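You operate a simulated robot arm through the tools that you are given. There is no shell and no other tool. Be economical: measure what you need, move in short steps, check, and stop when the job is done.

You are at the controls of a simulated two-armed robot. One attempt, no reset.

Task
Pump the tagged wheel up to the pressure on its label.
Fine: set the pressure knob to that mark; the inflator ends switched off, the blue hose end back in the black cup. Where these are worked on the way, their far stop is far enough and under half their travel is too little: switch of the inflator.

It is judged by the outcome, as a careful person would: the job done as asked, and still so three seconds after it is handed in. It fails if anything else is knocked over, pushed out of place, dropped, spilled or broken.

Robot
Two 7-joint arms with two-finger parallel grippers on one trunk, on a base that drives. Base frame: it is fixed to the floor where the robot stands at the start and does not move with it; the origin is under the middle of the robot, x ahead of it, y to its left, z up. Lengths are in cm, angles in degrees, forces in N, time in s.
The left shoulder is at the start at [5, 16.5, 125.5], the right one opposite. With the tool pointing down near the work surface each hand reaches from about 10 to 54 cm from the robot's upright axis, wherever it stands, measured 20 degrees to its own side. Places, roughly: black cup [50, -20, 60]; inflator [70, 10, 100]; pressure knob [70, 0, 110]; switch of the inflator [60, 20, 110]; tagged wheel [50, 10, 70]. Payload 3.91 kg a hand.
Tool frame (each hand has its own): the origin (TCP) lies between the finger pads and is the grasp point; the fingertips stand 3 cm ahead of it; z points along the fingers, y is the line along which they close. Largest opening 11 cm; finger width 2, thickness 1; the body of the gripper, 4.8 by 11.2 cm, starts 5.5 cm behind the TCP.
Orientation is that of the tool frame in the base frame, as a unit quaternion [x, y, z, w]. With the fingers straight down and closing along the base's y, the tool's x points along the base's -x, its y along +y and its z along -z.

Tools
- The arms move only by the tool nudge_tool. It takes "left_motion", "right_motion" or both (then of equal length, played together; a hand with none holds still); each is one flat list of numbers, 7 for each row, row after row: the finger opening in cm, from 0 to 11, then the shift along the tool's x, y, z in cm, then the turn, a rotation vector about the tool's x, y, z in degrees. In form: [fingers, dx, dy, dz, ax, ay, az, fingers, dx, dy, dz, ax, ay, az, ...]. A call has 1 to 10 rows; each row is the pose to reach, as a shift and turn from the pose commanded when the call began, along the tool's axes at that moment. A row lasts 0.2 s, in which the tool goes at most 5 cm and 8.6 degrees; a call with a longer step from one row to the next is refused whole, and so is a gripper value outside its range. A pose out of reach is approached as far as the arm can. The call stops where the force on the tool passes 40 N (or 10 N more than at its start, if that is more) or the arm is blocked; 0.2 s more then pass. The fingers move at their own pace (about 4.5 cm/s each) and stop on an object; they squeeze with about 37 N. The grip force told is the motor's: it shows also when the fingers shut on nothing. Time passes only in rows, and 0.2 s behind the last, so rows that repeat a pose let the fingers close. The reply holds the time, the measured pose of the TCP, the force on the tool along the base axes, the opening and the grip force, in the units named above and with some noise, with the torque about the TCP (base axes, N m) and any sound that the robot's microphone picked up, and new pictures: "show" is both (left out), scene, wrist or none (wrist: the cameras of the hands that moved).
- Cameras (640 x 400 px; columns grow to the right, rows downward): "scene" is now at [11.88, 1.89, 143.29]; the picture's right is [0.22, -0.98, 0.00], its down [-0.49, -0.11, -0.87] and it looks along [0.84, 0.19, -0.50] (base axes); focal length 214 px, centre (320, 200). "left" rides on the left gripper at [7.2, -1.7, -10.3] in its tool frame; the picture's right is [0.23, 0.97, 0.00], its down [-0.76, 0.18, -0.62] and it looks along [-0.61, 0.14, 0.78] (tool axes); focal length 222 px, centre (320, 200). "right" rides on the right gripper at [7.2, 1.7, -10.3] in its tool frame; the picture's right is [-0.23, 0.97, 0.00], its down [-0.76, -0.18, -0.62] and it looks along [-0.61, -0.14, 0.78] (tool axes); focal length 222 px, centre (320, 200). There is no depth. A picture from a camera that has moved, and an enlarged one, comes with that camera's place and axes in the base frame and with its lens.
- move_column(by): slides the trunk up (or, below 0, down) by that many cm; the arms and the scene camera ride with it, the base frame stays. It gives what a move gives, with no picture.
- steer(legs): drives the robot by 1 to 6 legs, each [ahead, left, turn to the left] in cm, cm and degrees, along the robot's own axes; the way and the turn of a leg run together, so that a leg with both is an arc; at most 150 cm and 180 degrees a leg. The arms and the cameras ride along, it lands a little off, and it stops where it bumps. It gives what a move gives, and a new picture of the scene camera.
- aim_head(pan, tilt): turns the head with the scene camera to pan (to the left, within 80 degrees either way) and tilt (down, from -29 to 69), counted from straight ahead of the robot. It gives what a move gives, and a new picture of the scene camera.
- enlarge(camera, box): a new picture of the part [left, top, right, bottom] of that camera's present view, enlarged. The clock stands still meanwhile.
- job_done(): hands the job in; it is judged then, once.

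Go step by step. Nothing tells you exact positions but the pictures and the camera data: compare them with the known pose of the tool, close in by small moves and look again before you grip or let go. The budget is 120 turns and 260 pictures, counting those below and the enlarged ones. Unless the task says otherwise, let go and move clear before handing in, and close with one line.

The tools are called by a JSON object that holds its "method" and its "body". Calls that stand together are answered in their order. nudge_tool: Moves the arms, as the interface text tells. Its arguments: {"type":"object","properties":{"left_motion":{"type":"array","items":{"type":"number"}},"right_motion":{"type":"array","items":{"type":"number"}},"show":{"type":"string","enum":["both","scene","wrist","none"]}},"required":[]} The other tools are called the same way: move_column (by) slides the trunk up or down; steer (legs) drives the base; aim_head (pan, tilt) turns the head that bears the scene camera; enlarge (camera, box) takes an enlarged picture of a part of a camera's view; job_done () hands the job in.

At the start:

```text
t: 0.0
left_position: [26.27, 12.0, 143.29]
left_orientation: [-0.001, 1.0, 0.0, -0.001]
left_force: [0.8, -0.2, -0.6]
left_ft_torque: [0.01, -0.02, 0.0]
left_finger_gap: 10.96
left_finger_force: 0.1
right_position: [33.03, -12.51, 140.75]
right_orientation: [0.0, 1.0, 0.0, 0.0]
right_force: [0.1, -0.2, -0.7]
right_ft_torque: [-0.01, 0.01, -0.02]
right_finger_gap: 10.97
right_finger_force: 0.1
trunk travel left (down, up): [-47.5, 2.8]
robot x, y, heading: [0.47, -0.17, 0.1]
head pan, tilt: [12.8, 30.1]
```

scene: 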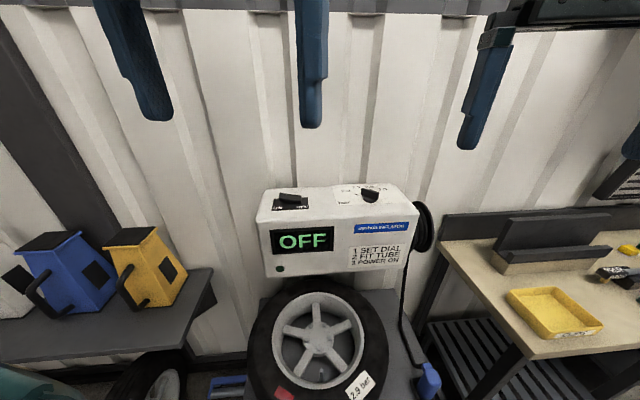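
right: 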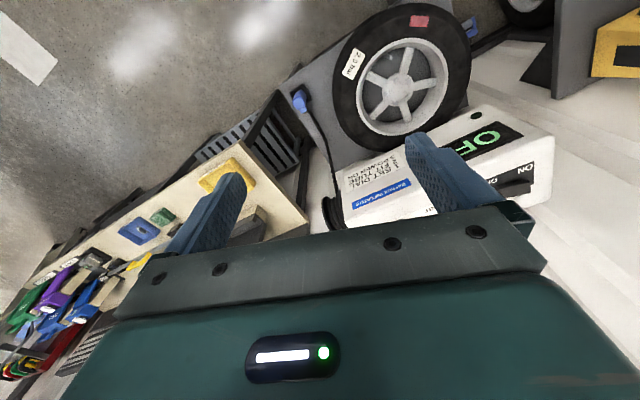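
left: 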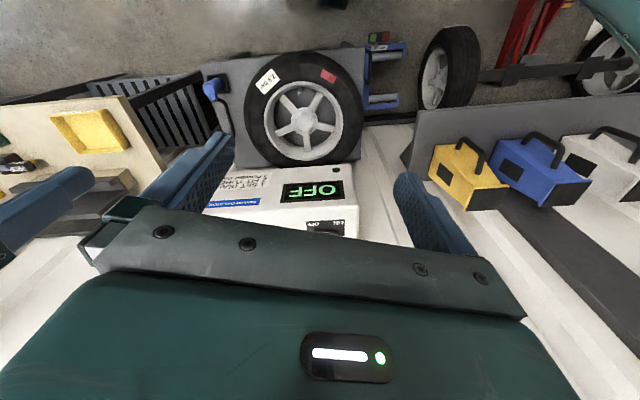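

I see the inflator with an OFF display, switch on top left, knob on top right, the wheel with a label below, and the blue hose end in a cup at right. I'll enlarge the key parts first.

{"method": "enlarge", "body": {"camera": "scene", "box": [250, 170, 450, 290]}}

{"method": "enlarge", "body": {"camera": "scene", "box": [240, 280, 450, 400]}}

{"method": "enlarge", "body": {"camera": "left", "box": [200, 50, 380, 170]}}

{"method": "aim_head", "body": {"pan": 0, "tilt": 55}}

```text
3.20 times, centred on (350, 230) of scene
camera zoom: at [11.88, 1.89, 143.29], right [0.22, -0.98, 0.0], down [-0.49, -0.11, -0.87], along [0.84, 0.19, -0.5], focal length 686 px, centre (224, 104)
```

zoom: 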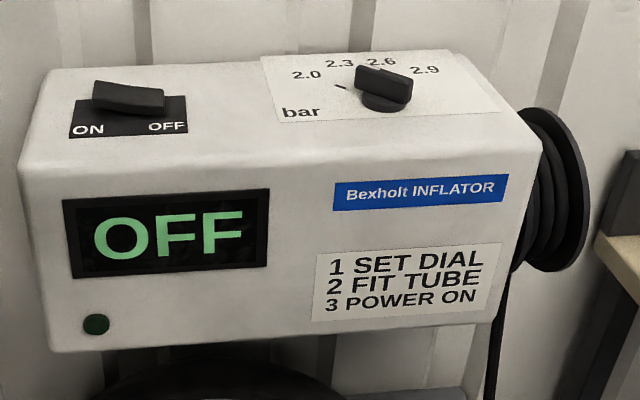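

```text
3.05 times, centred on (345, 340) of scene
camera zoom: at [11.88, 1.89, 143.29], right [0.22, -0.98, 0.0], down [-0.49, -0.11, -0.87], along [0.84, 0.19, -0.5], focal length 654 px, centre (244, -227)
```

zoom: 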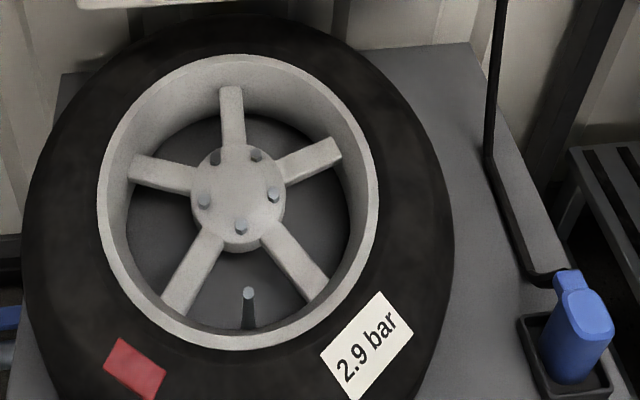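

```text
3.33 times, centred on (290, 110) of left
camera zoom: at [18.93, 10.31, 153.46], right [-0.23, 0.97, 0.0], down [0.76, 0.18, 0.62], along [0.61, 0.14, -0.78], focal length 740 px, centre (420, 500)
```

zoom: 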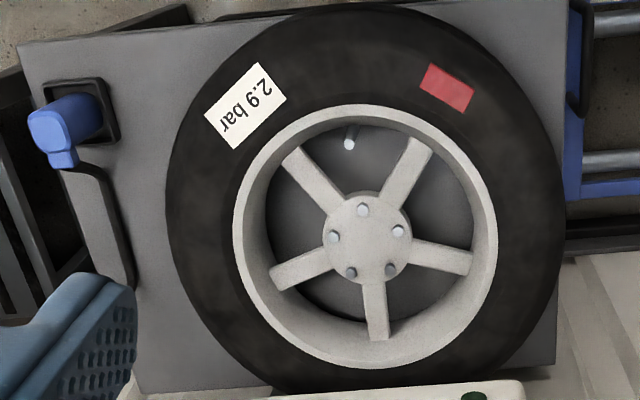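

```text
t: 0.9
left_position: [26.18, 11.98, 143.21]
left_orientation: [0.0, 1.0, 0.0, -0.001]
left_force: [0.5, -0.3, -0.2]
left_ft_torque: [0.01, 0.0, -0.01]
left_finger_gap: 11.0
left_finger_force: 0.1
right_position: [32.98, -12.32, 140.73]
right_orientation: [0.0, 1.0, 0.0, 0.0]
right_force: [0.9, -0.7, -1.6]
right_ft_torque: [0.05, -0.03, -0.01]
right_finger_gap: 10.99
right_finger_force: 0.0
trunk travel left (down, up): [-47.5, 2.8]
robot x, y, heading: [0.01, -0.14, -0.1]
head pan, tilt: [0.0, 55.0]
camera scene: at [10.27, -0.11, 139.71], right [0.0, -1.0, 0.0], down [-0.82, 0.0, -0.57], along [0.57, 0.0, -0.82], focal length 214 px, centre (320, 200)
```

scene: 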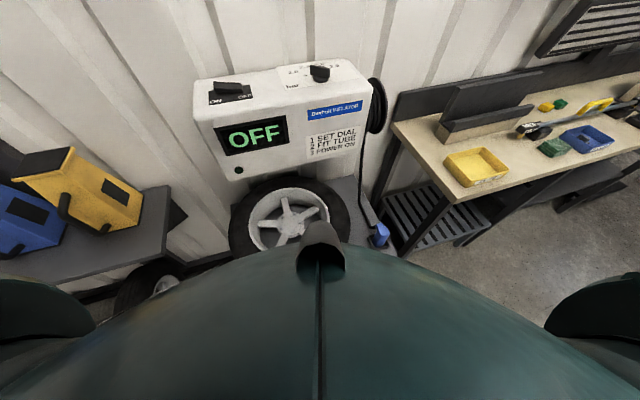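

The station stands about 17° turned to the left, its front edge roughly 30 cm ahead; valve is near [38, 7.5, 75], hose end near [49, -26, 57], knob near [69, -0.5, 112]. I'll square up to it and move a bit right and forward.

{"method": "steer", "body": {"legs": [[0, -11.5, 0], [6, 0, 0], [0, 0, 17]]}}

{"method": "aim_head", "body": {"pan": 0, "tilt": 40}}

{"method": "nudge_tool", "body": {"left_motion": [11, 0, 0, 0, 0, 0, 0], "right_motion": [11, 0, 0, 0, 0, 0, 0], "show": "wrist"}}

```text
t: 4.1
left_position: [27.62, 7.58, 143.28]
left_orientation: [-0.146, 0.989, 0.001, 0.0]
left_force: [-0.3, 0.2, -0.7]
left_ft_torque: [0.02, 0.01, -0.01]
left_finger_gap: 11.01
left_finger_force: 0.0
right_position: [41.04, -13.89, 140.66]
right_orientation: [-0.146, 0.989, 0.0, -0.001]
right_force: [0.5, -0.2, 0.1]
right_ft_torque: [0.0, 0.03, 0.02]
right_finger_gap: 11.0
right_finger_force: 0.1
trunk travel left (down, up): [-47.5, 2.8]
robot x, y, heading: [6.03, -11.3, 16.8]
head pan, tilt: [0.0, 55.0]
camera scene: at [15.76, -8.64, 139.7], right [0.29, -0.96, 0.0], down [-0.78, -0.24, -0.57], along [0.55, 0.17, -0.82], focal length 214 px, centre (320, 200)
```

scene: 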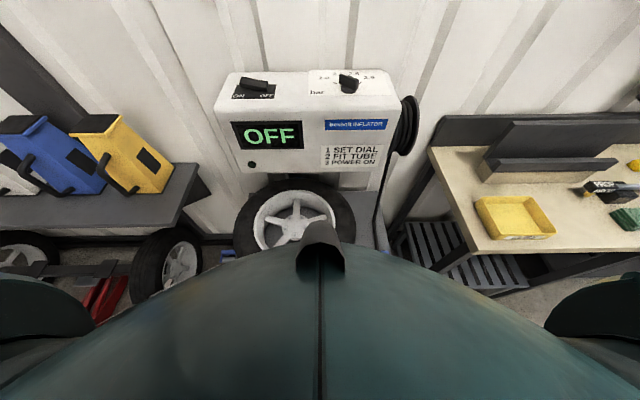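

```text
t: 4.8
left_position: [27.61, 7.52, 143.07]
left_orientation: [-0.145, 0.989, 0.001, -0.001]
left_force: [-0.7, -0.3, -0.3]
left_ft_torque: [0.01, 0.0, 0.02]
left_finger_gap: 11.01
left_finger_force: 0.0
right_position: [41.04, -13.87, 140.52]
right_orientation: [-0.145, 0.989, -0.001, 0.0]
right_force: [0.1, 0.2, 0.5]
right_ft_torque: [-0.01, 0.0, 0.01]
right_finger_gap: 10.99
right_finger_force: 0.2
trunk travel left (down, up): [-47.5, 2.8]
robot x, y, heading: [5.82, -11.44, 16.7]
head pan, tilt: [0.0, 40.0]
camera scene: at [16.99, -8.3, 141.76], right [0.29, -0.96, 0.0], down [-0.62, -0.19, -0.77], along [0.73, 0.22, -0.64], focal length 214 px, centre (320, 200)
```

scene: 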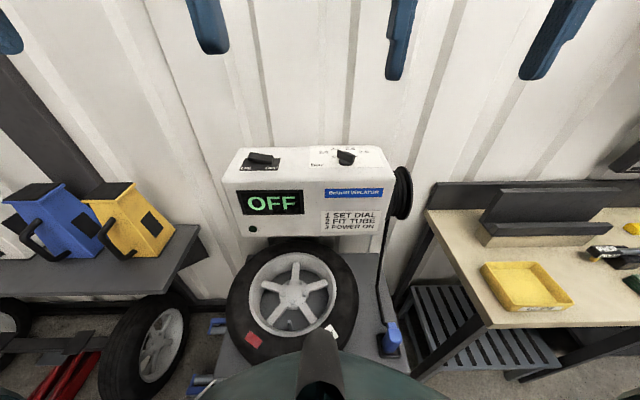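

```text
t: 5.2
left_position: [27.61, 7.55, 143.29]
left_orientation: [-0.146, 0.989, 0.0, 0.0]
left_force: [0.4, 0.8, -0.3]
left_ft_torque: [0.01, 0.03, -0.01]
left_finger_gap: 10.99
left_finger_force: 0.0
right_position: [41.16, -13.99, 140.55]
right_orientation: [-0.145, 0.989, 0.001, 0.0]
right_force: [-0.3, 0.2, -0.4]
right_ft_torque: [0.03, 0.01, 0.01]
right_finger_gap: 11.02
right_finger_force: 0.0
trunk travel left (down, up): [-47.5, 2.8]
robot x, y, heading: [5.94, -11.23, 16.6]
head pan, tilt: [0.0, 40.0]
camera right: at [33.76, -14.37, 150.87], right [-0.06, 1.0, 0.0], down [0.78, 0.05, 0.62], along [0.62, 0.04, -0.78], focal length 222 px, centre (320, 200)
camera left: at [21.08, 3.87, 153.46], right [-0.5, 0.87, 0.0], down [0.68, 0.39, 0.62], along [0.54, 0.31, -0.78], focal length 222 px, centre (320, 200)
```

right: 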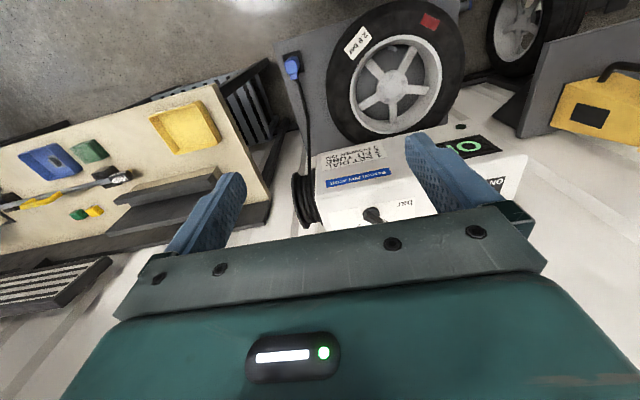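
left: 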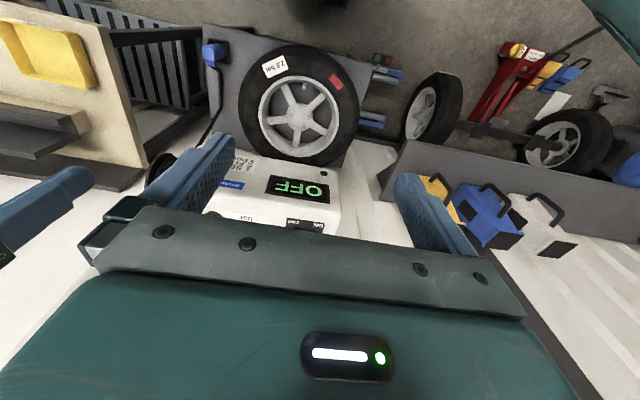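

Now squared up. I'll test the right hand's forward reach over the knob, staying high.

{"method": "nudge_tool", "body": {"right_motion": [11, -4, 0.7, 0, 0, 0, 0, 11, -8, 1.4, 0, 0, 0, 0, 11, -12, 2.1, 0, 0, 0, 0, 11, -16, 2.8, 0, 0, 0, 0, 11, -20, 3.5, 0, 0, 0, 0, 11, -24, 4.2, 0, 0, 0, 0, 11, -28, 5, 0, 0, 0, 0, 11, -28, 5, 0, 0, 0, 0]}}

```text
t: 7.0
left_position: [27.47, 7.56, 143.17]
left_orientation: [-0.145, 0.989, 0.0, 0.0]
left_force: [0.1, -1.3, 0.1]
left_ft_torque: [0.0, 0.0, 0.0]
left_finger_gap: 11.01
left_finger_force: 0.1
right_position: [59.21, -4.86, 140.44]
right_orientation: [-0.145, 0.989, 0.0, 0.001]
right_force: [0.1, -0.4, -0.5]
right_ft_torque: [0.0, 0.01, -0.01]
right_finger_gap: 10.98
right_finger_force: 0.0
right hand out of reach, approached as far as the arm can: row 6, 7, 8
trunk travel left (down, up): [-47.5, 2.8]
robot x, y, heading: [6.08, -11.46, 16.7]
head pan, tilt: [0.0, 40.0]
camera scene: at [16.98, -8.31, 141.77], right [0.29, -0.96, 0.0], down [-0.62, -0.18, -0.77], along [0.73, 0.22, -0.64], focal length 214 px, centre (320, 200)
camera right: at [51.78, -5.31, 150.67], right [-0.06, 1.0, 0.0], down [0.78, 0.05, 0.62], along [0.62, 0.04, -0.78], focal length 222 px, centre (320, 200)
```

scene: 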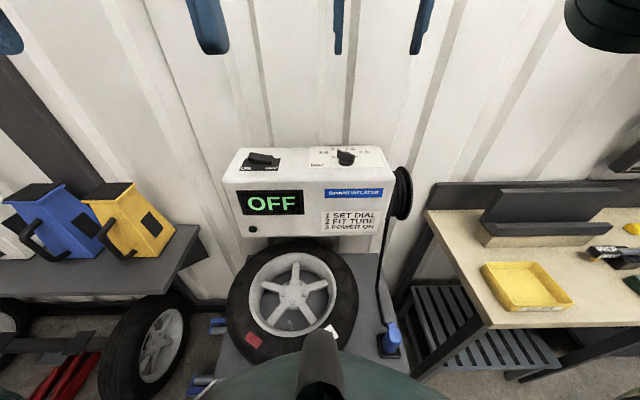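
right: 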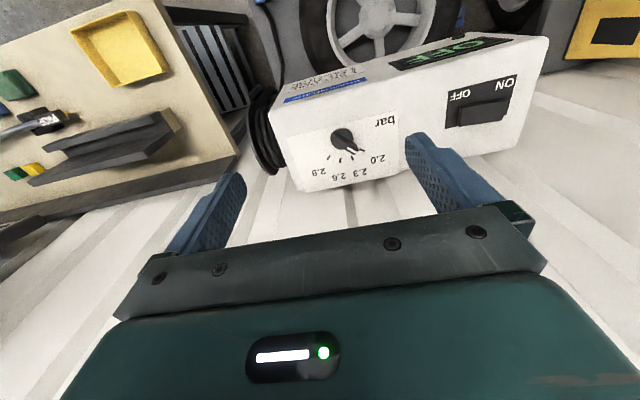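

Great view of the knob. Zooming in.

{"method": "enlarge", "body": {"camera": "right", "box": [260, 60, 540, 200]}}

{"method": "enlarge", "body": {"camera": "right", "box": [290, 110, 410, 190]}}

{"method": "enlarge", "body": {"camera": "scene", "box": [220, 140, 400, 240]}}

```text
2.29 times, centred on (400, 130) of right
camera zoom: at [51.78, -5.31, 150.67], right [-0.06, 1.0, 0.0], down [0.78, 0.05, 0.62], along [0.62, 0.04, -0.78], focal length 508 px, centre (137, 360)
```

zoom: 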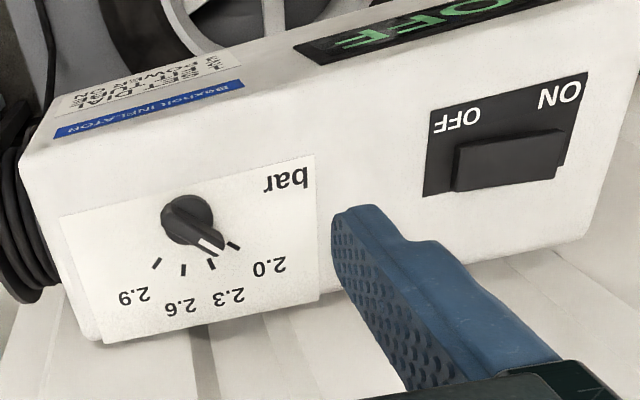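

```text
5.00 times, centred on (350, 150) of right
camera zoom: at [51.78, -5.31, 150.67], right [-0.06, 1.0, 0.0], down [0.78, 0.05, 0.62], along [0.62, 0.04, -0.78], focal length 1111 px, centre (170, 450)
```

zoom: 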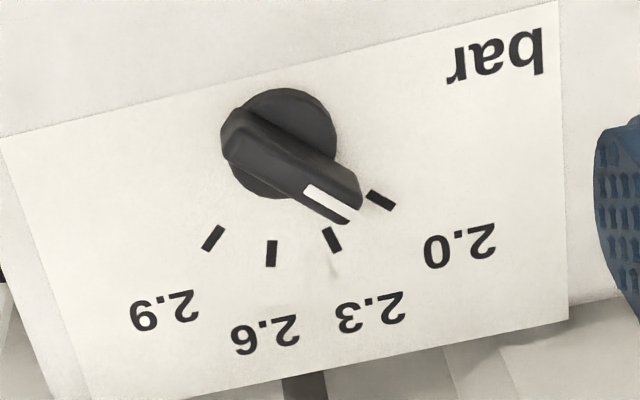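

```text
3.56 times, centred on (310, 190) of scene
camera zoom: at [16.98, -8.31, 141.77], right [0.29, -0.96, 0.0], down [-0.62, -0.18, -0.77], along [0.73, 0.22, -0.64], focal length 763 px, centre (356, 236)
```

zoom: 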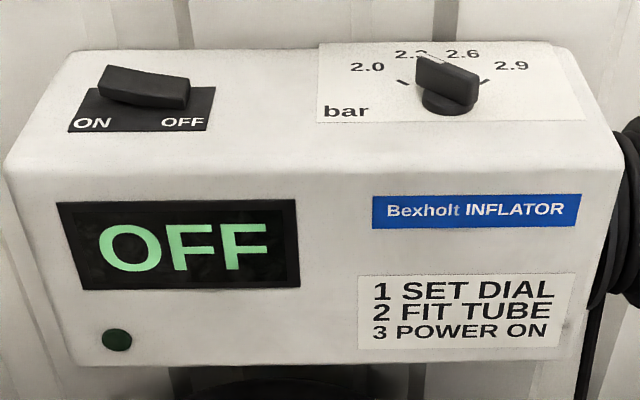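

The plate is at z≈112.3, knob axis ≈ (67.4, -0.2), pointer near 2.0, target 2.9 mark at about -85° (clockwise) from it. I need a little more reach, so I drive 6 cm ahead.

{"method": "steer", "body": {"legs": [[3, 0, 0], [3, 0, 0]]}}

{"method": "nudge_tool", "body": {"right_motion": [11, 0, 0, 0, 0, 0, 0], "show": "wrist"}}

```text
t: 7.9
left_position: [28.06, 7.74, 143.2]
left_orientation: [-0.146, 0.989, -0.001, -0.001]
left_force: [-0.1, 0.6, -0.3]
left_ft_torque: [-0.01, 0.01, 0.03]
left_finger_gap: 11.0
left_finger_force: 0.1
right_position: [59.49, -4.71, 140.4]
right_orientation: [-0.146, 0.989, 0.001, 0.0]
right_force: [-0.6, 0.7, -0.4]
right_ft_torque: [-0.03, 0.01, 0.01]
right_finger_gap: 10.99
right_finger_force: 0.1
trunk travel left (down, up): [-47.5, 2.8]
robot x, y, heading: [6.31, -11.52, 16.8]
head pan, tilt: [0.0, 40.0]
stopped in leg 1: the robot was blocked; the commanded pose is now the measured one
camera scene: at [17.35, -8.19, 141.76], right [0.29, -0.96, 0.0], down [-0.62, -0.19, -0.77], along [0.73, 0.22, -0.64], focal length 214 px, centre (320, 200)
```

scene: 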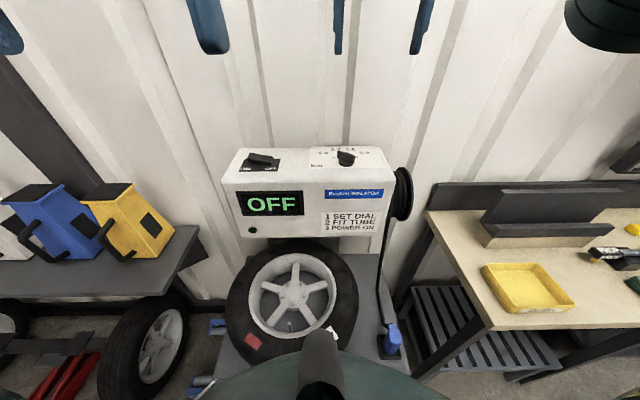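

```text
t: 8.3
left_position: [27.9, 7.61, 143.26]
left_orientation: [-0.146, 0.989, 0.0, -0.001]
left_force: [0.2, 0.4, -0.5]
left_ft_torque: [0.04, -0.03, 0.0]
left_finger_gap: 10.99
left_finger_force: 0.0
right_position: [59.53, -4.75, 140.27]
right_orientation: [-0.146, 0.989, 0.001, 0.002]
right_force: [0.5, 0.3, 0.5]
right_ft_torque: [0.0, 0.01, -0.05]
right_finger_gap: 11.0
right_finger_force: 0.0
trunk travel left (down, up): [-47.5, 2.8]
robot x, y, heading: [6.09, -11.1, 16.8]
head pan, tilt: [0.0, 40.0]
camera right: at [52.15, -5.2, 150.66], right [-0.06, 1.0, 0.0], down [0.78, 0.05, 0.62], along [0.62, 0.04, -0.78], focal length 222 px, centre (320, 200)
```

right: 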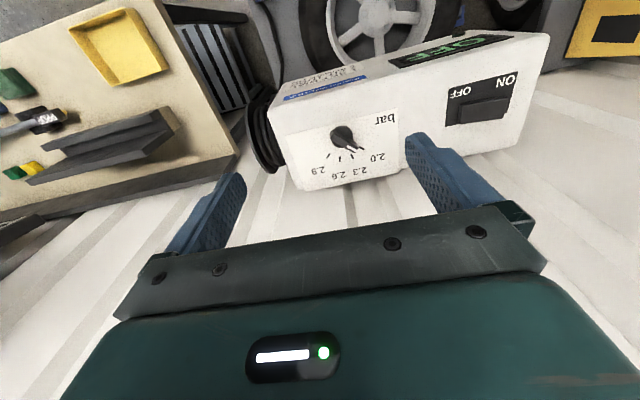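

The base is against the plate edge, so I'll work from here. Lowering the hand should extend the reach; I'll move down and forward over the knob with fingertips staying above it.

{"method": "nudge_tool", "body": {"right_motion": [11, 0, 0.5, 4, 0, 0, 0, 11, 0, 1, 8, 0, 0, 0, 11, 0, 1.5, 12, 0, 0, 0, 11, 0, 2, 16, 0, 0, 0, 11, -3, 2, 16, 0, 0, 0, 11, -6, 2, 16, 0, 0, 0, 11, -8.9, 2, 16, 0, 0, 0, 11, -8.9, 2, 16, 0, 0, 0]}}

```text
t: 10.1
left_position: [27.94, 7.6, 143.29]
left_orientation: [-0.145, 0.989, 0.0, 0.0]
left_force: [-1.5, -1.1, 0.2]
left_ft_torque: [0.02, 0.01, 0.01]
left_finger_gap: 11.0
left_finger_force: 0.1
right_position: [66.92, -0.5, 124.49]
right_orientation: [-0.147, 0.989, 0.0, 0.001]
right_force: [0.1, 0.0, -0.1]
right_ft_torque: [0.02, -0.01, -0.02]
right_finger_gap: 11.02
right_finger_force: 0.1
right hand out of reach, approached as far as the arm can: row 7, 8
trunk travel left (down, up): [-47.5, 2.8]
robot x, y, heading: [6.22, -11.64, 17.0]
head pan, tilt: [0.0, 40.0]
camera scene: at [17.33, -8.27, 141.77], right [0.29, -0.96, 0.0], down [-0.62, -0.18, -0.77], along [0.73, 0.22, -0.64], focal length 214 px, centre (320, 200)
camera right: at [59.6, -0.98, 134.71], right [-0.07, 1.0, 0.0], down [0.78, 0.05, 0.62], along [0.62, 0.04, -0.78], focal length 222 px, centre (320, 200)
```

scene: 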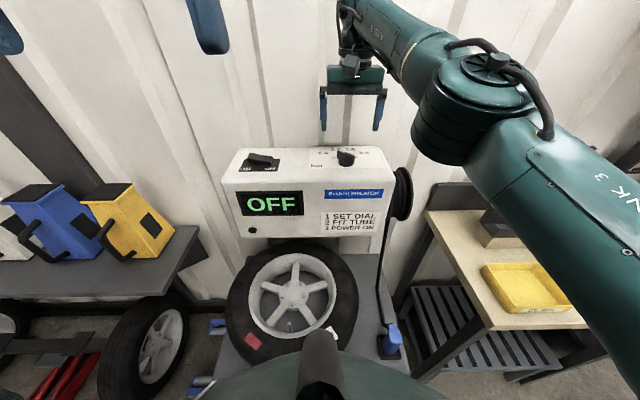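
right: 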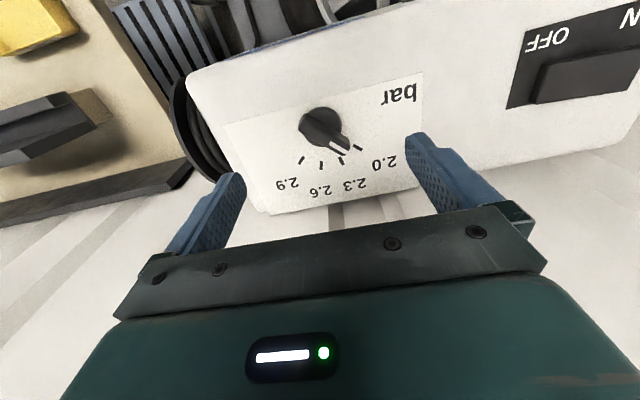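

Near over the knob. Enlarging to pin the axis and pointer.

{"method": "enlarge", "body": {"camera": "right", "box": [250, 80, 430, 200]}}

```text
3.33 times, centred on (340, 140) of right
camera zoom: at [59.6, -0.98, 134.71], right [-0.07, 1.0, 0.0], down [0.78, 0.05, 0.62], along [0.62, 0.04, -0.78], focal length 740 px, centre (253, 400)
```

zoom: 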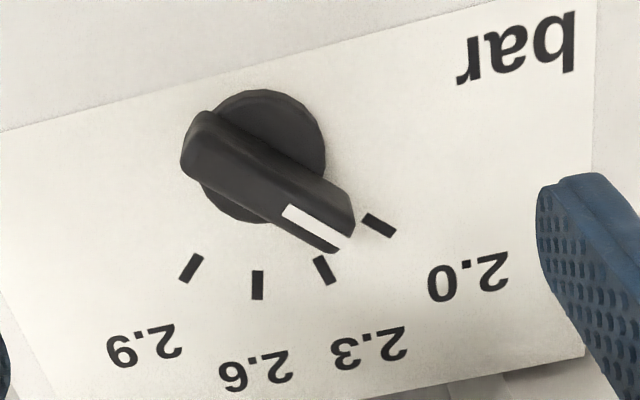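

Knob axis ≈ (67.8, -0.24), marks 30° apart, pointer at 63° (the 2.0 mark), target at -27°. I rotate the hand 46° so the fingers straddle the bar, and come down to just above.

{"method": "nudge_tool", "body": {"right_motion": [7, -0.3, 0, 0.7, 0, 0, -8, 6, -0.3, 0, 1.4, 0, 0, -16, 6, -0.3, 0, 2.1, 0, 0, -24, 6, -0.3, 0, 2.8, 0, 0, -32, 6, -0.3, 0, 3.5, 0, 0, -40, 6, -0.3, 0, 4.3, 0, 0, -46, 6, -0.3, 0, 4.3, 0, 0, -46]}}

```text
t: 11.7
left_position: [27.99, 7.39, 143.21]
left_orientation: [-0.145, 0.989, 0.001, 0.0]
left_force: [0.3, -0.7, -0.1]
left_ft_torque: [0.0, -0.02, 0.02]
left_finger_gap: 11.0
left_finger_force: 0.1
right_position: [62.92, -3.94, 118.93]
right_orientation: [-0.465, 0.885, 0.005, -0.006]
right_force: [0.8, 0.0, 0.2]
right_ft_torque: [0.02, -0.02, 0.0]
right_finger_gap: 5.99
right_finger_force: 0.1
right hand out of reach, approached as far as the arm can: row 3, 4, 5, 6, 7
trunk travel left (down, up): [-47.5, 2.8]
robot x, y, heading: [6.23, -11.25, 16.6]
head pan, tilt: [0.0, 40.0]
camera scene: at [17.38, -8.37, 141.77], right [0.29, -0.96, 0.0], down [-0.62, -0.18, -0.77], along [0.73, 0.22, -0.64], focal length 214 px, centre (320, 200)
camera right: at [57.65, -8.92, 129.27], right [-0.67, 0.74, 0.01], down [0.59, 0.52, 0.62], along [0.45, 0.42, -0.79], focal length 222 px, centre (320, 200)
```

scene: 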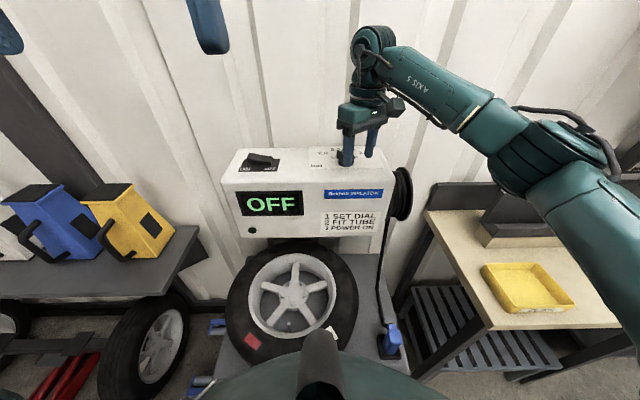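
right: 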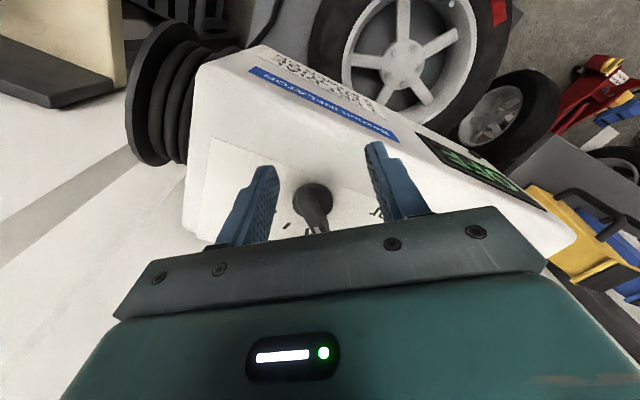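

Rotated hand falls short in reach. If the robot itself is turned left ~28°, the right shoulder gets closer and the wrist needs less twist, so I raise the hand, back off 2 cm and turn.

{"method": "nudge_tool", "body": {"right_motion": [6, 0, 0, -4, 0, 0, 0, 6, 0, 0, -8, 0, 0, 0, 6, 0, 0, -8, 0, 0, 0], "show": "none"}}

{"method": "steer", "body": {"legs": [[-3, 0, 0], [0, 0, 28]]}}

```text
t: 12.5
left_position: [28.1, 7.47, 143.27]
left_orientation: [-0.146, 0.989, 0.0, 0.0]
left_force: [0.6, 0.0, -0.4]
left_ft_torque: [-0.01, 0.05, -0.01]
left_finger_gap: 11.01
left_finger_force: 0.0
right_position: [61.59, -3.97, 126.82]
right_orientation: [-0.465, 0.885, 0.005, -0.006]
right_force: [0.4, -0.1, -0.8]
right_ft_torque: [0.01, 0.02, -0.02]
right_finger_gap: 5.99
right_finger_force: 0.0
right hand out of reach, approached as far as the arm can: row 1, 2, 3
trunk travel left (down, up): [-47.5, 2.8]
robot x, y, heading: [6.38, -11.48, 16.7]
head pan, tilt: [0.0, 40.0]
```

```text
t: 14.7
left_position: [13.51, 14.84, 143.16]
left_orientation: [-0.384, 0.923, 0.0, 0.0]
left_force: [0.3, -0.4, -0.5]
left_ft_torque: [0.0, -0.03, -0.02]
left_finger_gap: 10.98
left_finger_force: 0.0
right_position: [48.46, 20.65, 126.76]
right_orientation: [-0.667, 0.745, 0.003, -0.005]
right_force: [0.1, 1.1, -0.7]
right_ft_torque: [-0.02, -0.01, 0.02]
right_finger_gap: 6.03
right_finger_force: 0.0
trunk travel left (down, up): [-47.5, 2.8]
robot x, y, heading: [3.39, -12.25, 44.9]
head pan, tilt: [0.0, 40.0]
camera scene: at [11.58, -4.23, 141.77], right [0.71, -0.7, 0.0], down [-0.45, -0.46, -0.77], along [0.54, 0.54, -0.64], focal length 214 px, centre (320, 200)
```

scene: 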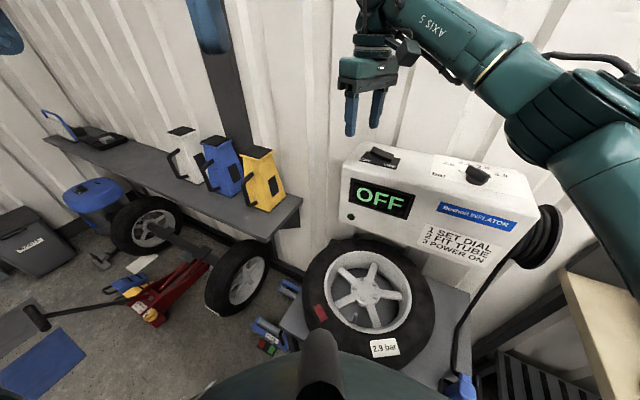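

Now I drive back up toward the plate edge along the station's direction.

{"method": "steer", "body": {"legs": [[3.3, -1.7, 0]]}}

```text
t: 15.6
left_position: [15.22, 15.43, 143.16]
left_orientation: [-0.384, 0.923, 0.0, -0.001]
left_force: [-0.3, 0.6, 0.3]
left_ft_torque: [0.0, -0.01, 0.01]
left_finger_gap: 11.01
left_finger_force: 0.1
right_position: [50.13, 21.3, 126.65]
right_orientation: [-0.666, 0.746, 0.002, -0.007]
right_force: [-0.5, 0.6, 0.5]
right_ft_torque: [-0.02, 0.02, 0.03]
right_finger_gap: 6.0
right_finger_force: 0.1
trunk travel left (down, up): [-47.5, 2.8]
robot x, y, heading: [5.06, -11.75, 45.0]
head pan, tilt: [0.0, 40.0]
camera scene: at [13.31, -3.67, 141.75], right [0.71, -0.71, 0.0], down [-0.45, -0.46, -0.77], along [0.54, 0.54, -0.64], focal length 214 px, centre (320, 200)
```

scene: 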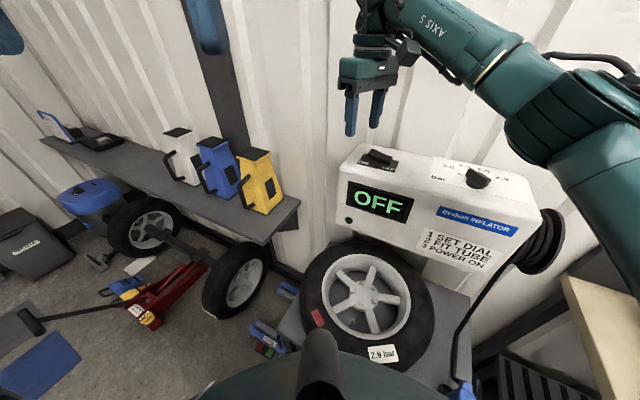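

Turning another 15° left brings the shoulder nearer still.

{"method": "steer", "body": {"legs": [[0, 0, 15]]}}

{"method": "aim_head", "body": {"pan": -40, "tilt": 35}}

```text
t: 17.0
left_position: [9.31, 10.61, 143.31]
left_orientation: [-0.499, 0.866, -0.001, 0.0]
left_force: [-0.9, -0.7, -0.2]
left_ft_torque: [-0.04, -0.01, 0.02]
left_finger_gap: 11.0
left_finger_force: 0.2
right_position: [41.67, 25.21, 126.76]
right_orientation: [0.757, -0.654, -0.002, 0.006]
right_force: [0.5, -0.8, 0.1]
right_ft_torque: [0.01, -0.01, 0.0]
right_finger_gap: 6.02
right_finger_force: 0.0
trunk travel left (down, up): [-47.5, 2.8]
robot x, y, heading: [6.28, -18.33, 59.7]
head pan, tilt: [0.0, 40.0]
stopped in leg 1: the robot was blocked; the commanded pose is now the measured one
camera scene: at [12.3, -8.24, 141.77], right [0.86, -0.5, 0.0], down [-0.32, -0.56, -0.77], along [0.38, 0.66, -0.64], focal length 214 px, centre (320, 200)
```

scene: 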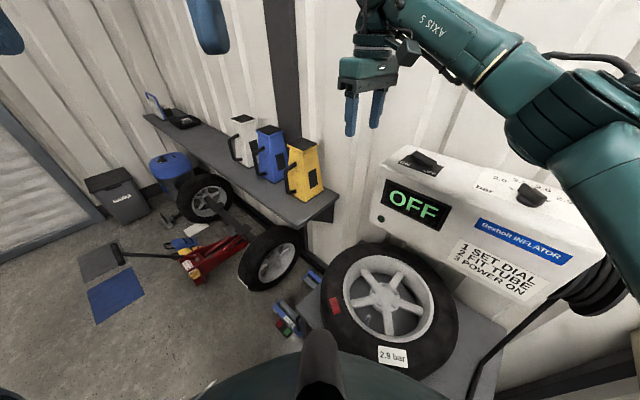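

```text
t: 18.1
left_position: [9.33, 10.6, 143.24]
left_orientation: [-0.499, 0.867, -0.001, 0.0]
left_force: [-0.2, 0.7, 0.2]
left_ft_torque: [0.0, 0.01, 0.01]
left_finger_gap: 11.02
left_finger_force: 0.0
right_position: [41.55, 25.24, 126.68]
right_orientation: [0.757, -0.654, -0.002, 0.007]
right_force: [0.3, 0.2, 0.4]
right_ft_torque: [0.02, 0.0, 0.0]
right_finger_gap: 5.99
right_finger_force: 0.0
trunk travel left (down, up): [-47.5, 2.8]
robot x, y, heading: [6.78, -18.08, 59.7]
head pan, tilt: [-40.0, 35.0]
camera scene: at [16.3, -12.63, 142.52], right [0.34, -0.94, 0.0], down [-0.54, -0.2, -0.82], along [0.77, 0.28, -0.57], focal length 214 px, centre (320, 200)
```

scene: 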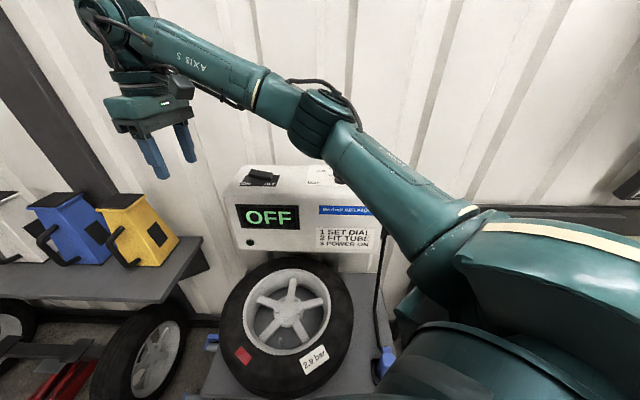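

Shoulder is now about 49 cm from the knob. Moving the hand over the knob, with the fingers turned across the bar.

{"method": "nudge_tool", "body": {"right_motion": [6, 3.63, -2.78, 0, 0, 0, 4.4, 6, 7.25, -5.56, 0, 0, 0, 8.8, 6, 10.9, -8.34, 0, 0, 0, 13.2, 6, 14.5, -11.1, 0, 0, 0, 17.5, 6, 18.1, -13.9, 0, 0, 0, 22, 6, 21.75, -16.7, 0, 0, 0, 26.2, 6, 25.4, -19.5, 0, 0, 0, 30.6, 6, 29.0, -22.25, 0, 0, 0, 35, 6, 29.0, -22.25, 3.3, 0, 0, 35, 6, 29.0, -22.25, 6.7, 0, 0, 35]}}

```text
t: 20.3
left_position: [9.28, 10.56, 143.2]
left_orientation: [-0.499, 0.866, 0.0, -0.002]
left_force: [0.1, 0.1, 1.0]
left_ft_torque: [-0.02, 0.02, -0.01]
left_finger_gap: 10.99
left_finger_force: 0.1
right_position: [67.92, -0.25, 119.84]
right_orientation: [-0.525, 0.851, 0.0, -0.007]
right_force: [0.7, 0.2, -0.2]
right_ft_torque: [0.03, 0.03, -0.01]
right_finger_gap: 5.99
right_finger_force: 0.0
trunk travel left (down, up): [-47.5, 2.8]
robot x, y, heading: [6.04, -17.82, 59.8]
head pan, tilt: [-40.0, 35.0]
camera scene: at [16.36, -12.66, 142.53], right [0.34, -0.94, 0.0], down [-0.54, -0.19, -0.82], along [0.77, 0.28, -0.57], focal length 214 px, centre (320, 200)
camera right: at [63.36, -5.96, 130.18], right [-0.77, 0.64, 0.0], down [0.51, 0.61, 0.61], along [0.39, 0.47, -0.79], focal length 222 px, centre (320, 200)
```

scene: 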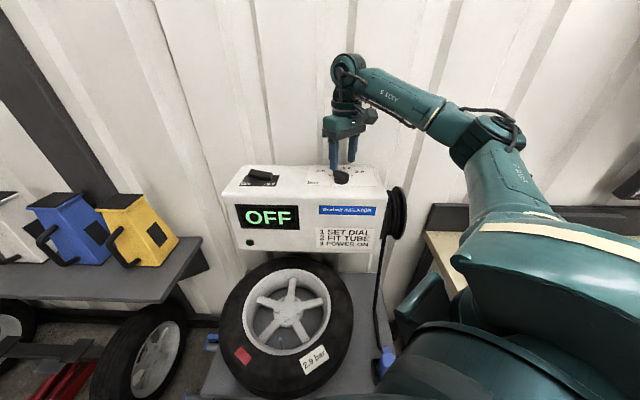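
right: 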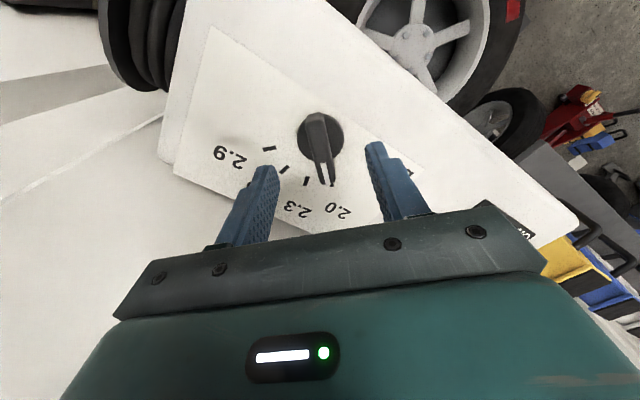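

Aligned over the knob. Descending 3 cm and closing.

{"method": "nudge_tool", "body": {"right_motion": [6, 0, 0, 1.5, 0, 0, 0, 6, 0, 0, 3, 0, 0, 0, 6, 0, 0, 3, 0, 0, 0]}}

```text
t: 21.1
left_position: [9.41, 10.59, 143.17]
left_orientation: [-0.499, 0.866, -0.002, -0.001]
left_force: [0.5, 0.2, 0.3]
left_ft_torque: [-0.01, 0.01, -0.01]
left_finger_gap: 11.01
left_finger_force: 0.0
right_position: [67.72, -0.15, 116.8]
right_orientation: [-0.525, 0.851, 0.0, -0.006]
right_force: [0.0, -0.9, 0.2]
right_ft_torque: [-0.01, -0.01, 0.02]
right_finger_gap: 6.01
right_finger_force: 0.1
trunk travel left (down, up): [-47.5, 2.8]
robot x, y, heading: [6.25, -18.25, 59.8]
head pan, tilt: [-40.0, 35.0]
camera scene: at [16.31, -12.63, 142.53], right [0.34, -0.94, 0.0], down [-0.54, -0.2, -0.82], along [0.77, 0.28, -0.57], focal length 214 px, centre (320, 200)
camera right: at [63.17, -5.84, 127.17], right [-0.77, 0.64, 0.0], down [0.51, 0.61, 0.61], along [0.39, 0.47, -0.79], focal length 222 px, centre (320, 200)
```

scene: 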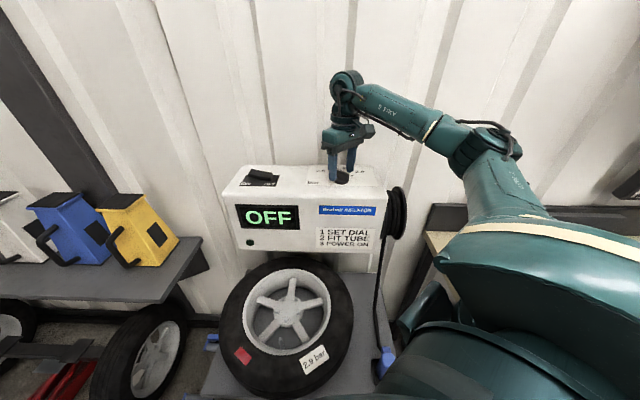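
right: 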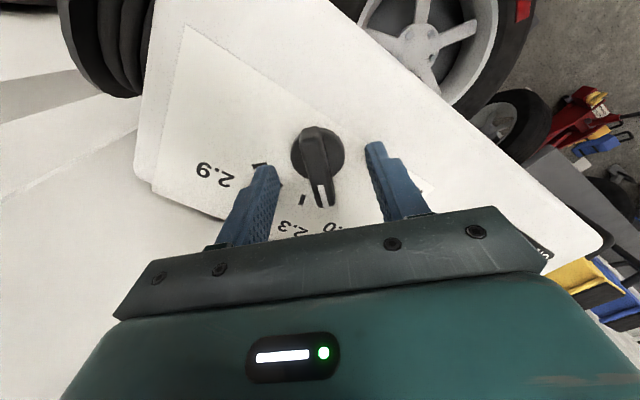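

Fingers straddle the bar. Closing.

{"method": "nudge_tool", "body": {"right_motion": [3, 0, 0, 0, 0, 0, 0, 0, 0, 0, 0, 0, 0, 0, 0, 0, 0, 0, 0, 0, 0, 0, 0, 0, 0, 0, 0, 0, 0, 0, 0, 0, 0, 0, 0], "show": "wrist"}}

```text
t: 22.3
left_position: [9.41, 10.68, 143.3]
left_orientation: [-0.499, 0.867, 0.0, -0.001]
left_force: [0.8, 0.8, -0.7]
left_ft_torque: [0.0, 0.0, 0.04]
left_finger_gap: 11.03
left_finger_force: 0.1
right_position: [67.82, -0.32, 116.89]
right_orientation: [-0.524, 0.852, 0.0, -0.007]
right_force: [10.0, -1.5, 3.6]
right_ft_torque: [-0.38, -0.56, -0.33]
right_finger_gap: 1.36
right_finger_force: 45.1
trunk travel left (down, up): [-47.5, 2.8]
robot x, y, heading: [6.41, -18.08, 59.8]
head pan, tilt: [-40.0, 35.0]
camera right: at [63.31, -5.92, 127.16], right [-0.77, 0.64, 0.0], down [0.51, 0.6, 0.61], along [0.39, 0.47, -0.79], focal length 222 px, centre (320, 200)
```

right: 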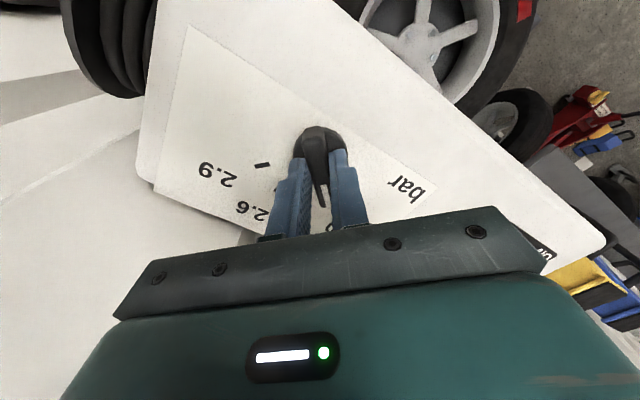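

The bar is gripped (1.36 cm). Turning clockwise 48° first.

{"method": "nudge_tool", "body": {"right_motion": [0, 0, 0, 0, 0, 0, 6, 0, 0, 0, 0, 0, 0, 12, 0, 0, 0, 0, 0, 0, 18, 0, 0, 0, 0, 0, 0, 24, 0, 0, 0, 0, 0, 0, 30, 0, 0, 0, 0, 0, 0, 36, 0, 0, 0, 0, 0, 0, 42, 0, 0, 0, 0, 0, 0, 48], "show": "wrist"}}

```text
t: 24.1
left_position: [9.31, 10.68, 143.15]
left_orientation: [-0.5, 0.866, -0.001, -0.001]
left_force: [-0.9, -0.3, 0.4]
left_ft_torque: [-0.02, -0.02, 0.01]
left_finger_gap: 10.99
left_finger_force: 0.1
right_position: [67.88, -0.19, 116.77]
right_orientation: [-0.133, 0.991, -0.004, -0.007]
right_force: [5.4, 5.0, -2.9]
right_ft_torque: [0.49, -0.16, 0.02]
right_finger_gap: 1.39
right_finger_force: 45.0
trunk travel left (down, up): [-47.5, 2.8]
robot x, y, heading: [6.57, -17.98, 59.6]
head pan, tilt: [-40.0, 35.0]
camera right: at [60.62, -0.4, 127.17], right [-0.04, 1.0, -0.01], down [0.79, 0.03, 0.61], along [0.61, 0.02, -0.79], focal length 222 px, centre (320, 200)
```

right: 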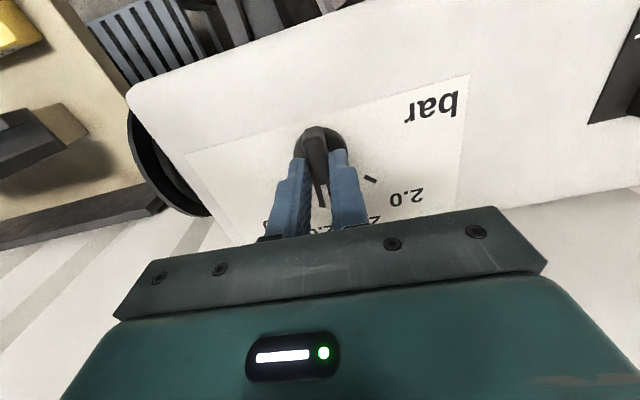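

Turning with it. Another 42°.

{"method": "nudge_tool", "body": {"right_motion": [0, 0, 0, 0, 0, 0, 6, 0, 0, 0, 0, 0, 0, 12, 0, 0, 0, 0, 0, 0, 18, 0, 0, 0, 0, 0, 0, 24, 0, 0, 0, 0, 0, 0, 30, 0, 0, 0, 0, 0, 0, 36, 0, 0, 0, 0, 0, 0, 42], "show": "wrist"}}

```text
t: 25.7
left_position: [9.38, 10.86, 143.12]
left_orientation: [-0.499, 0.866, -0.002, -0.002]
left_force: [-0.1, 0.0, 0.1]
left_ft_torque: [0.03, -0.03, -0.01]
left_finger_gap: 11.0
left_finger_force: 0.0
right_position: [67.78, -0.17, 116.92]
right_orientation: [0.231, 0.973, -0.005, -0.004]
right_force: [0.5, 11.6, -6.2]
right_ft_torque: [1.32, 0.86, 0.02]
right_finger_gap: 1.38
right_finger_force: 45.1
trunk travel left (down, up): [-47.5, 2.8]
robot x, y, heading: [6.5, -18.32, 60.1]
head pan, tilt: [-40.0, 35.0]
camera right: at [62.33, 4.71, 127.11], right [0.64, 0.77, -0.01], down [0.61, -0.5, 0.62], along [0.47, -0.41, -0.78], focal length 222 px, centre (320, 200)
```

right: 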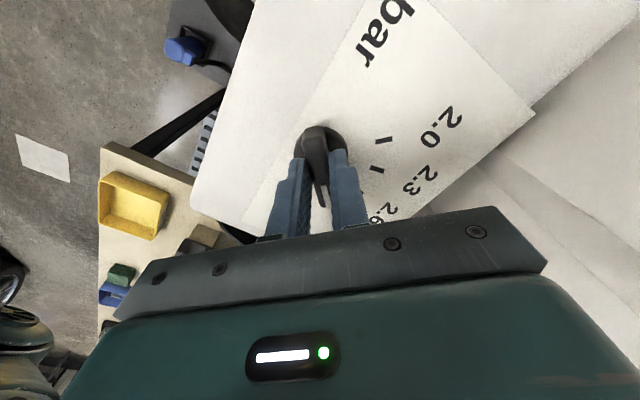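

Tool is now at the -27° line. Opening and rising to inspect.

{"method": "nudge_tool", "body": {"right_motion": [3, 0, 0, 0, 0, 0, 0, 5, 0, 0, 0, 0, 0, 0, 5, 0, 0, 0, 0, 0, 0, 5, 0, 0, -4, 0, 0, 0, 5, 0, 0, -8, 0, 0, 0, 5, 0, 0, -8, 0, 0, 0], "show": "none"}}

{"method": "enlarge", "body": {"camera": "right", "box": [220, 80, 460, 230]}}

{"method": "enlarge", "body": {"camera": "scene", "box": [220, 140, 420, 260]}}

```text
t: 27.1
left_position: [9.18, 10.64, 143.25]
left_orientation: [-0.499, 0.867, 0.0, -0.001]
left_force: [-0.2, -0.4, 0.5]
left_ft_torque: [-0.01, 0.0, -0.03]
left_finger_gap: 11.03
left_finger_force: 0.0
right_position: [68.05, -0.46, 125.07]
right_orientation: [0.231, 0.973, -0.005, -0.006]
right_force: [0.1, 0.3, -0.9]
right_ft_torque: [-0.01, -0.01, -0.03]
right_finger_gap: 5.02
right_finger_force: 0.0
trunk travel left (down, up): [-47.5, 2.8]
robot x, y, heading: [6.52, -18.24, 59.9]
head pan, tilt: [-40.0, 35.0]
```

```text
2.67 times, centred on (340, 155) of right
camera zoom: at [62.61, 4.42, 135.34], right [0.64, 0.77, -0.01], down [0.61, -0.5, 0.62], along [0.47, -0.4, -0.78], focal length 592 px, centre (267, 320)
```

zoom: 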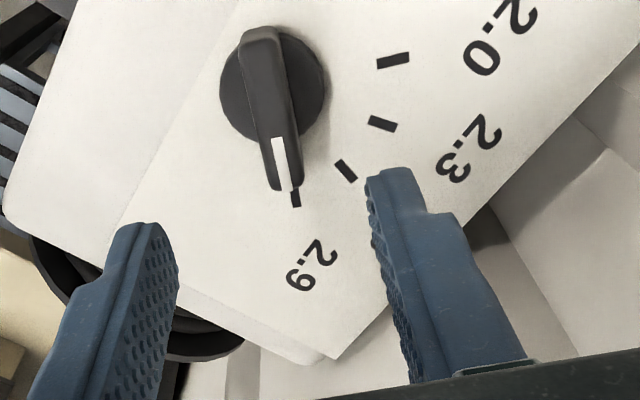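

```text
3.20 times, centred on (320, 200) of scene
camera zoom: at [16.35, -12.64, 142.52], right [0.34, -0.94, 0.0], down [-0.54, -0.19, -0.82], along [0.77, 0.28, -0.57], focal length 686 px, centre (320, 200)
```

zoom: 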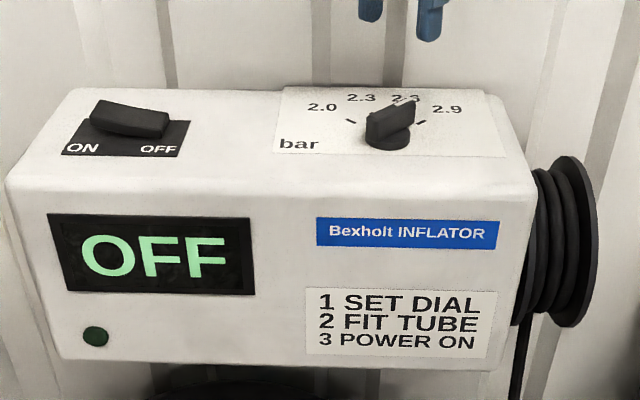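

Pointer sits on 2.9. Now I retract the hand, back off and turn the robot back square for the hose work.

{"method": "nudge_tool", "body": {"right_motion": [5, 2.6, -2.4, -2, 0, 0, -7, 5, 5.2, -4.8, -4, 0, 0, -14, 5, 7.8, -7.2, -5, 0, 0, -21, 5, 10.4, -9.6, -5, 0, 0, -28, 5, 13, -12, -5, 0, 0, -35, 5, 15.6, -14.4, -5, 0, 0, -42, 5, 18.2, -16.8, -5, 0, 0, -49, 5, 18.2, -16.8, -5, 0, 0, -57, 5, 18.2, -16.8, -5, 0, 0, -65, 5, 18.2, -16.8, -5, 0, 0, -70], "show": "none"}}

{"method": "steer", "body": {"legs": [[-3, 2, 0], [0, 0, -41]]}}

{"method": "aim_head", "body": {"pan": 0, "tilt": 45}}

```text
t: 29.3
left_position: [9.33, 10.71, 143.35]
left_orientation: [-0.498, 0.867, 0.0, -0.001]
left_force: [0.5, -0.3, -0.5]
left_ft_torque: [0.04, 0.01, 0.0]
left_finger_gap: 10.99
left_finger_force: 0.1
right_position: [44.12, -6.99, 130.24]
right_orientation: [-0.37, 0.929, -0.002, -0.007]
right_force: [-1.0, -0.6, -0.4]
right_ft_torque: [0.01, 0.03, -0.03]
right_finger_gap: 5.01
right_finger_force: 0.0
trunk travel left (down, up): [-47.5, 2.8]
robot x, y, heading: [6.7, -18.04, 59.8]
head pan, tilt: [-40.0, 35.0]
```

```text
t: 31.2
left_position: [14.49, 12.96, 143.18]
left_orientation: [-0.375, 0.927, -0.001, 0.0]
left_force: [-1.0, -0.6, 0.4]
left_ft_torque: [0.1, -0.01, -0.04]
left_finger_gap: 11.01
left_finger_force: 0.0
right_position: [42.98, -13.68, 130.18]
right_orientation: [-0.237, 0.971, -0.001, -0.006]
right_force: [-1.3, -0.6, 0.1]
right_ft_torque: [0.07, -0.09, -0.01]
right_finger_gap: 5.01
right_finger_force: 0.1
trunk travel left (down, up): [-47.5, 2.8]
robot x, y, heading: [3.99, -13.65, 43.8]
head pan, tilt: [-40.0, 35.0]
stopped in leg 2: the robot was blocked; the commanded pose is now the measured one
camera scene: at [14.77, -11.43, 142.56], right [0.07, -1.0, 0.0], down [-0.57, -0.04, -0.82], along [0.82, 0.06, -0.57], focal length 214 px, centre (320, 200)
```

scene: 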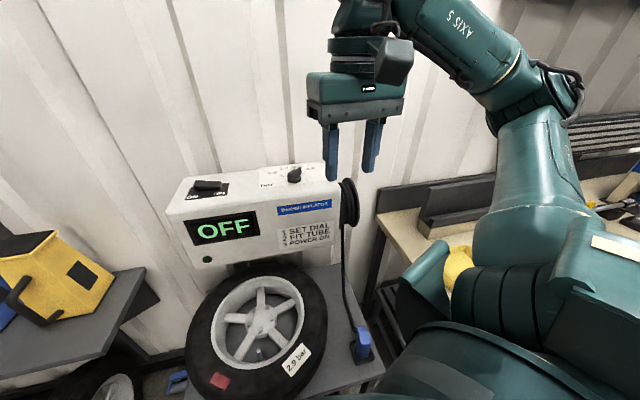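

```text
t: 32.3
left_position: [14.73, 13.24, 143.21]
left_orientation: [-0.375, 0.927, -0.001, -0.002]
left_force: [0.4, 0.1, -0.9]
left_ft_torque: [-0.06, 0.0, 0.02]
left_finger_gap: 11.03
left_finger_force: 0.1
right_position: [43.25, -13.49, 130.12]
right_orientation: [-0.237, 0.971, -0.002, -0.008]
right_force: [0.1, 0.4, 0.0]
right_ft_torque: [0.01, -0.01, 0.02]
right_finger_gap: 5.01
right_finger_force: 0.1
trunk travel left (down, up): [-47.5, 2.8]
robot x, y, heading: [3.96, -13.43, 43.9]
head pan, tilt: [0.0, 45.0]
camera scene: at [12.07, -6.08, 141.05], right [0.69, -0.72, 0.0], down [-0.51, -0.49, -0.71], along [0.51, 0.49, -0.71], focal length 214 px, centre (320, 200)
```

scene: 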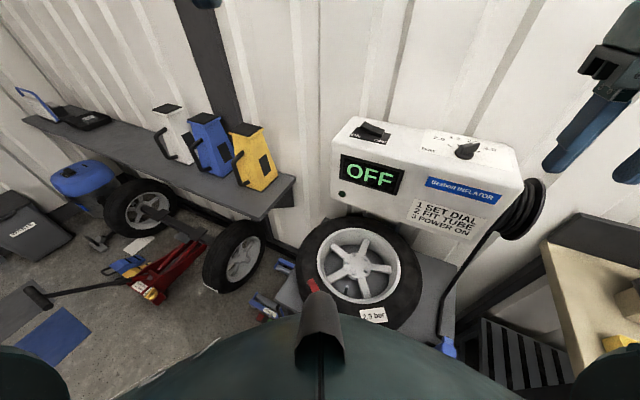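

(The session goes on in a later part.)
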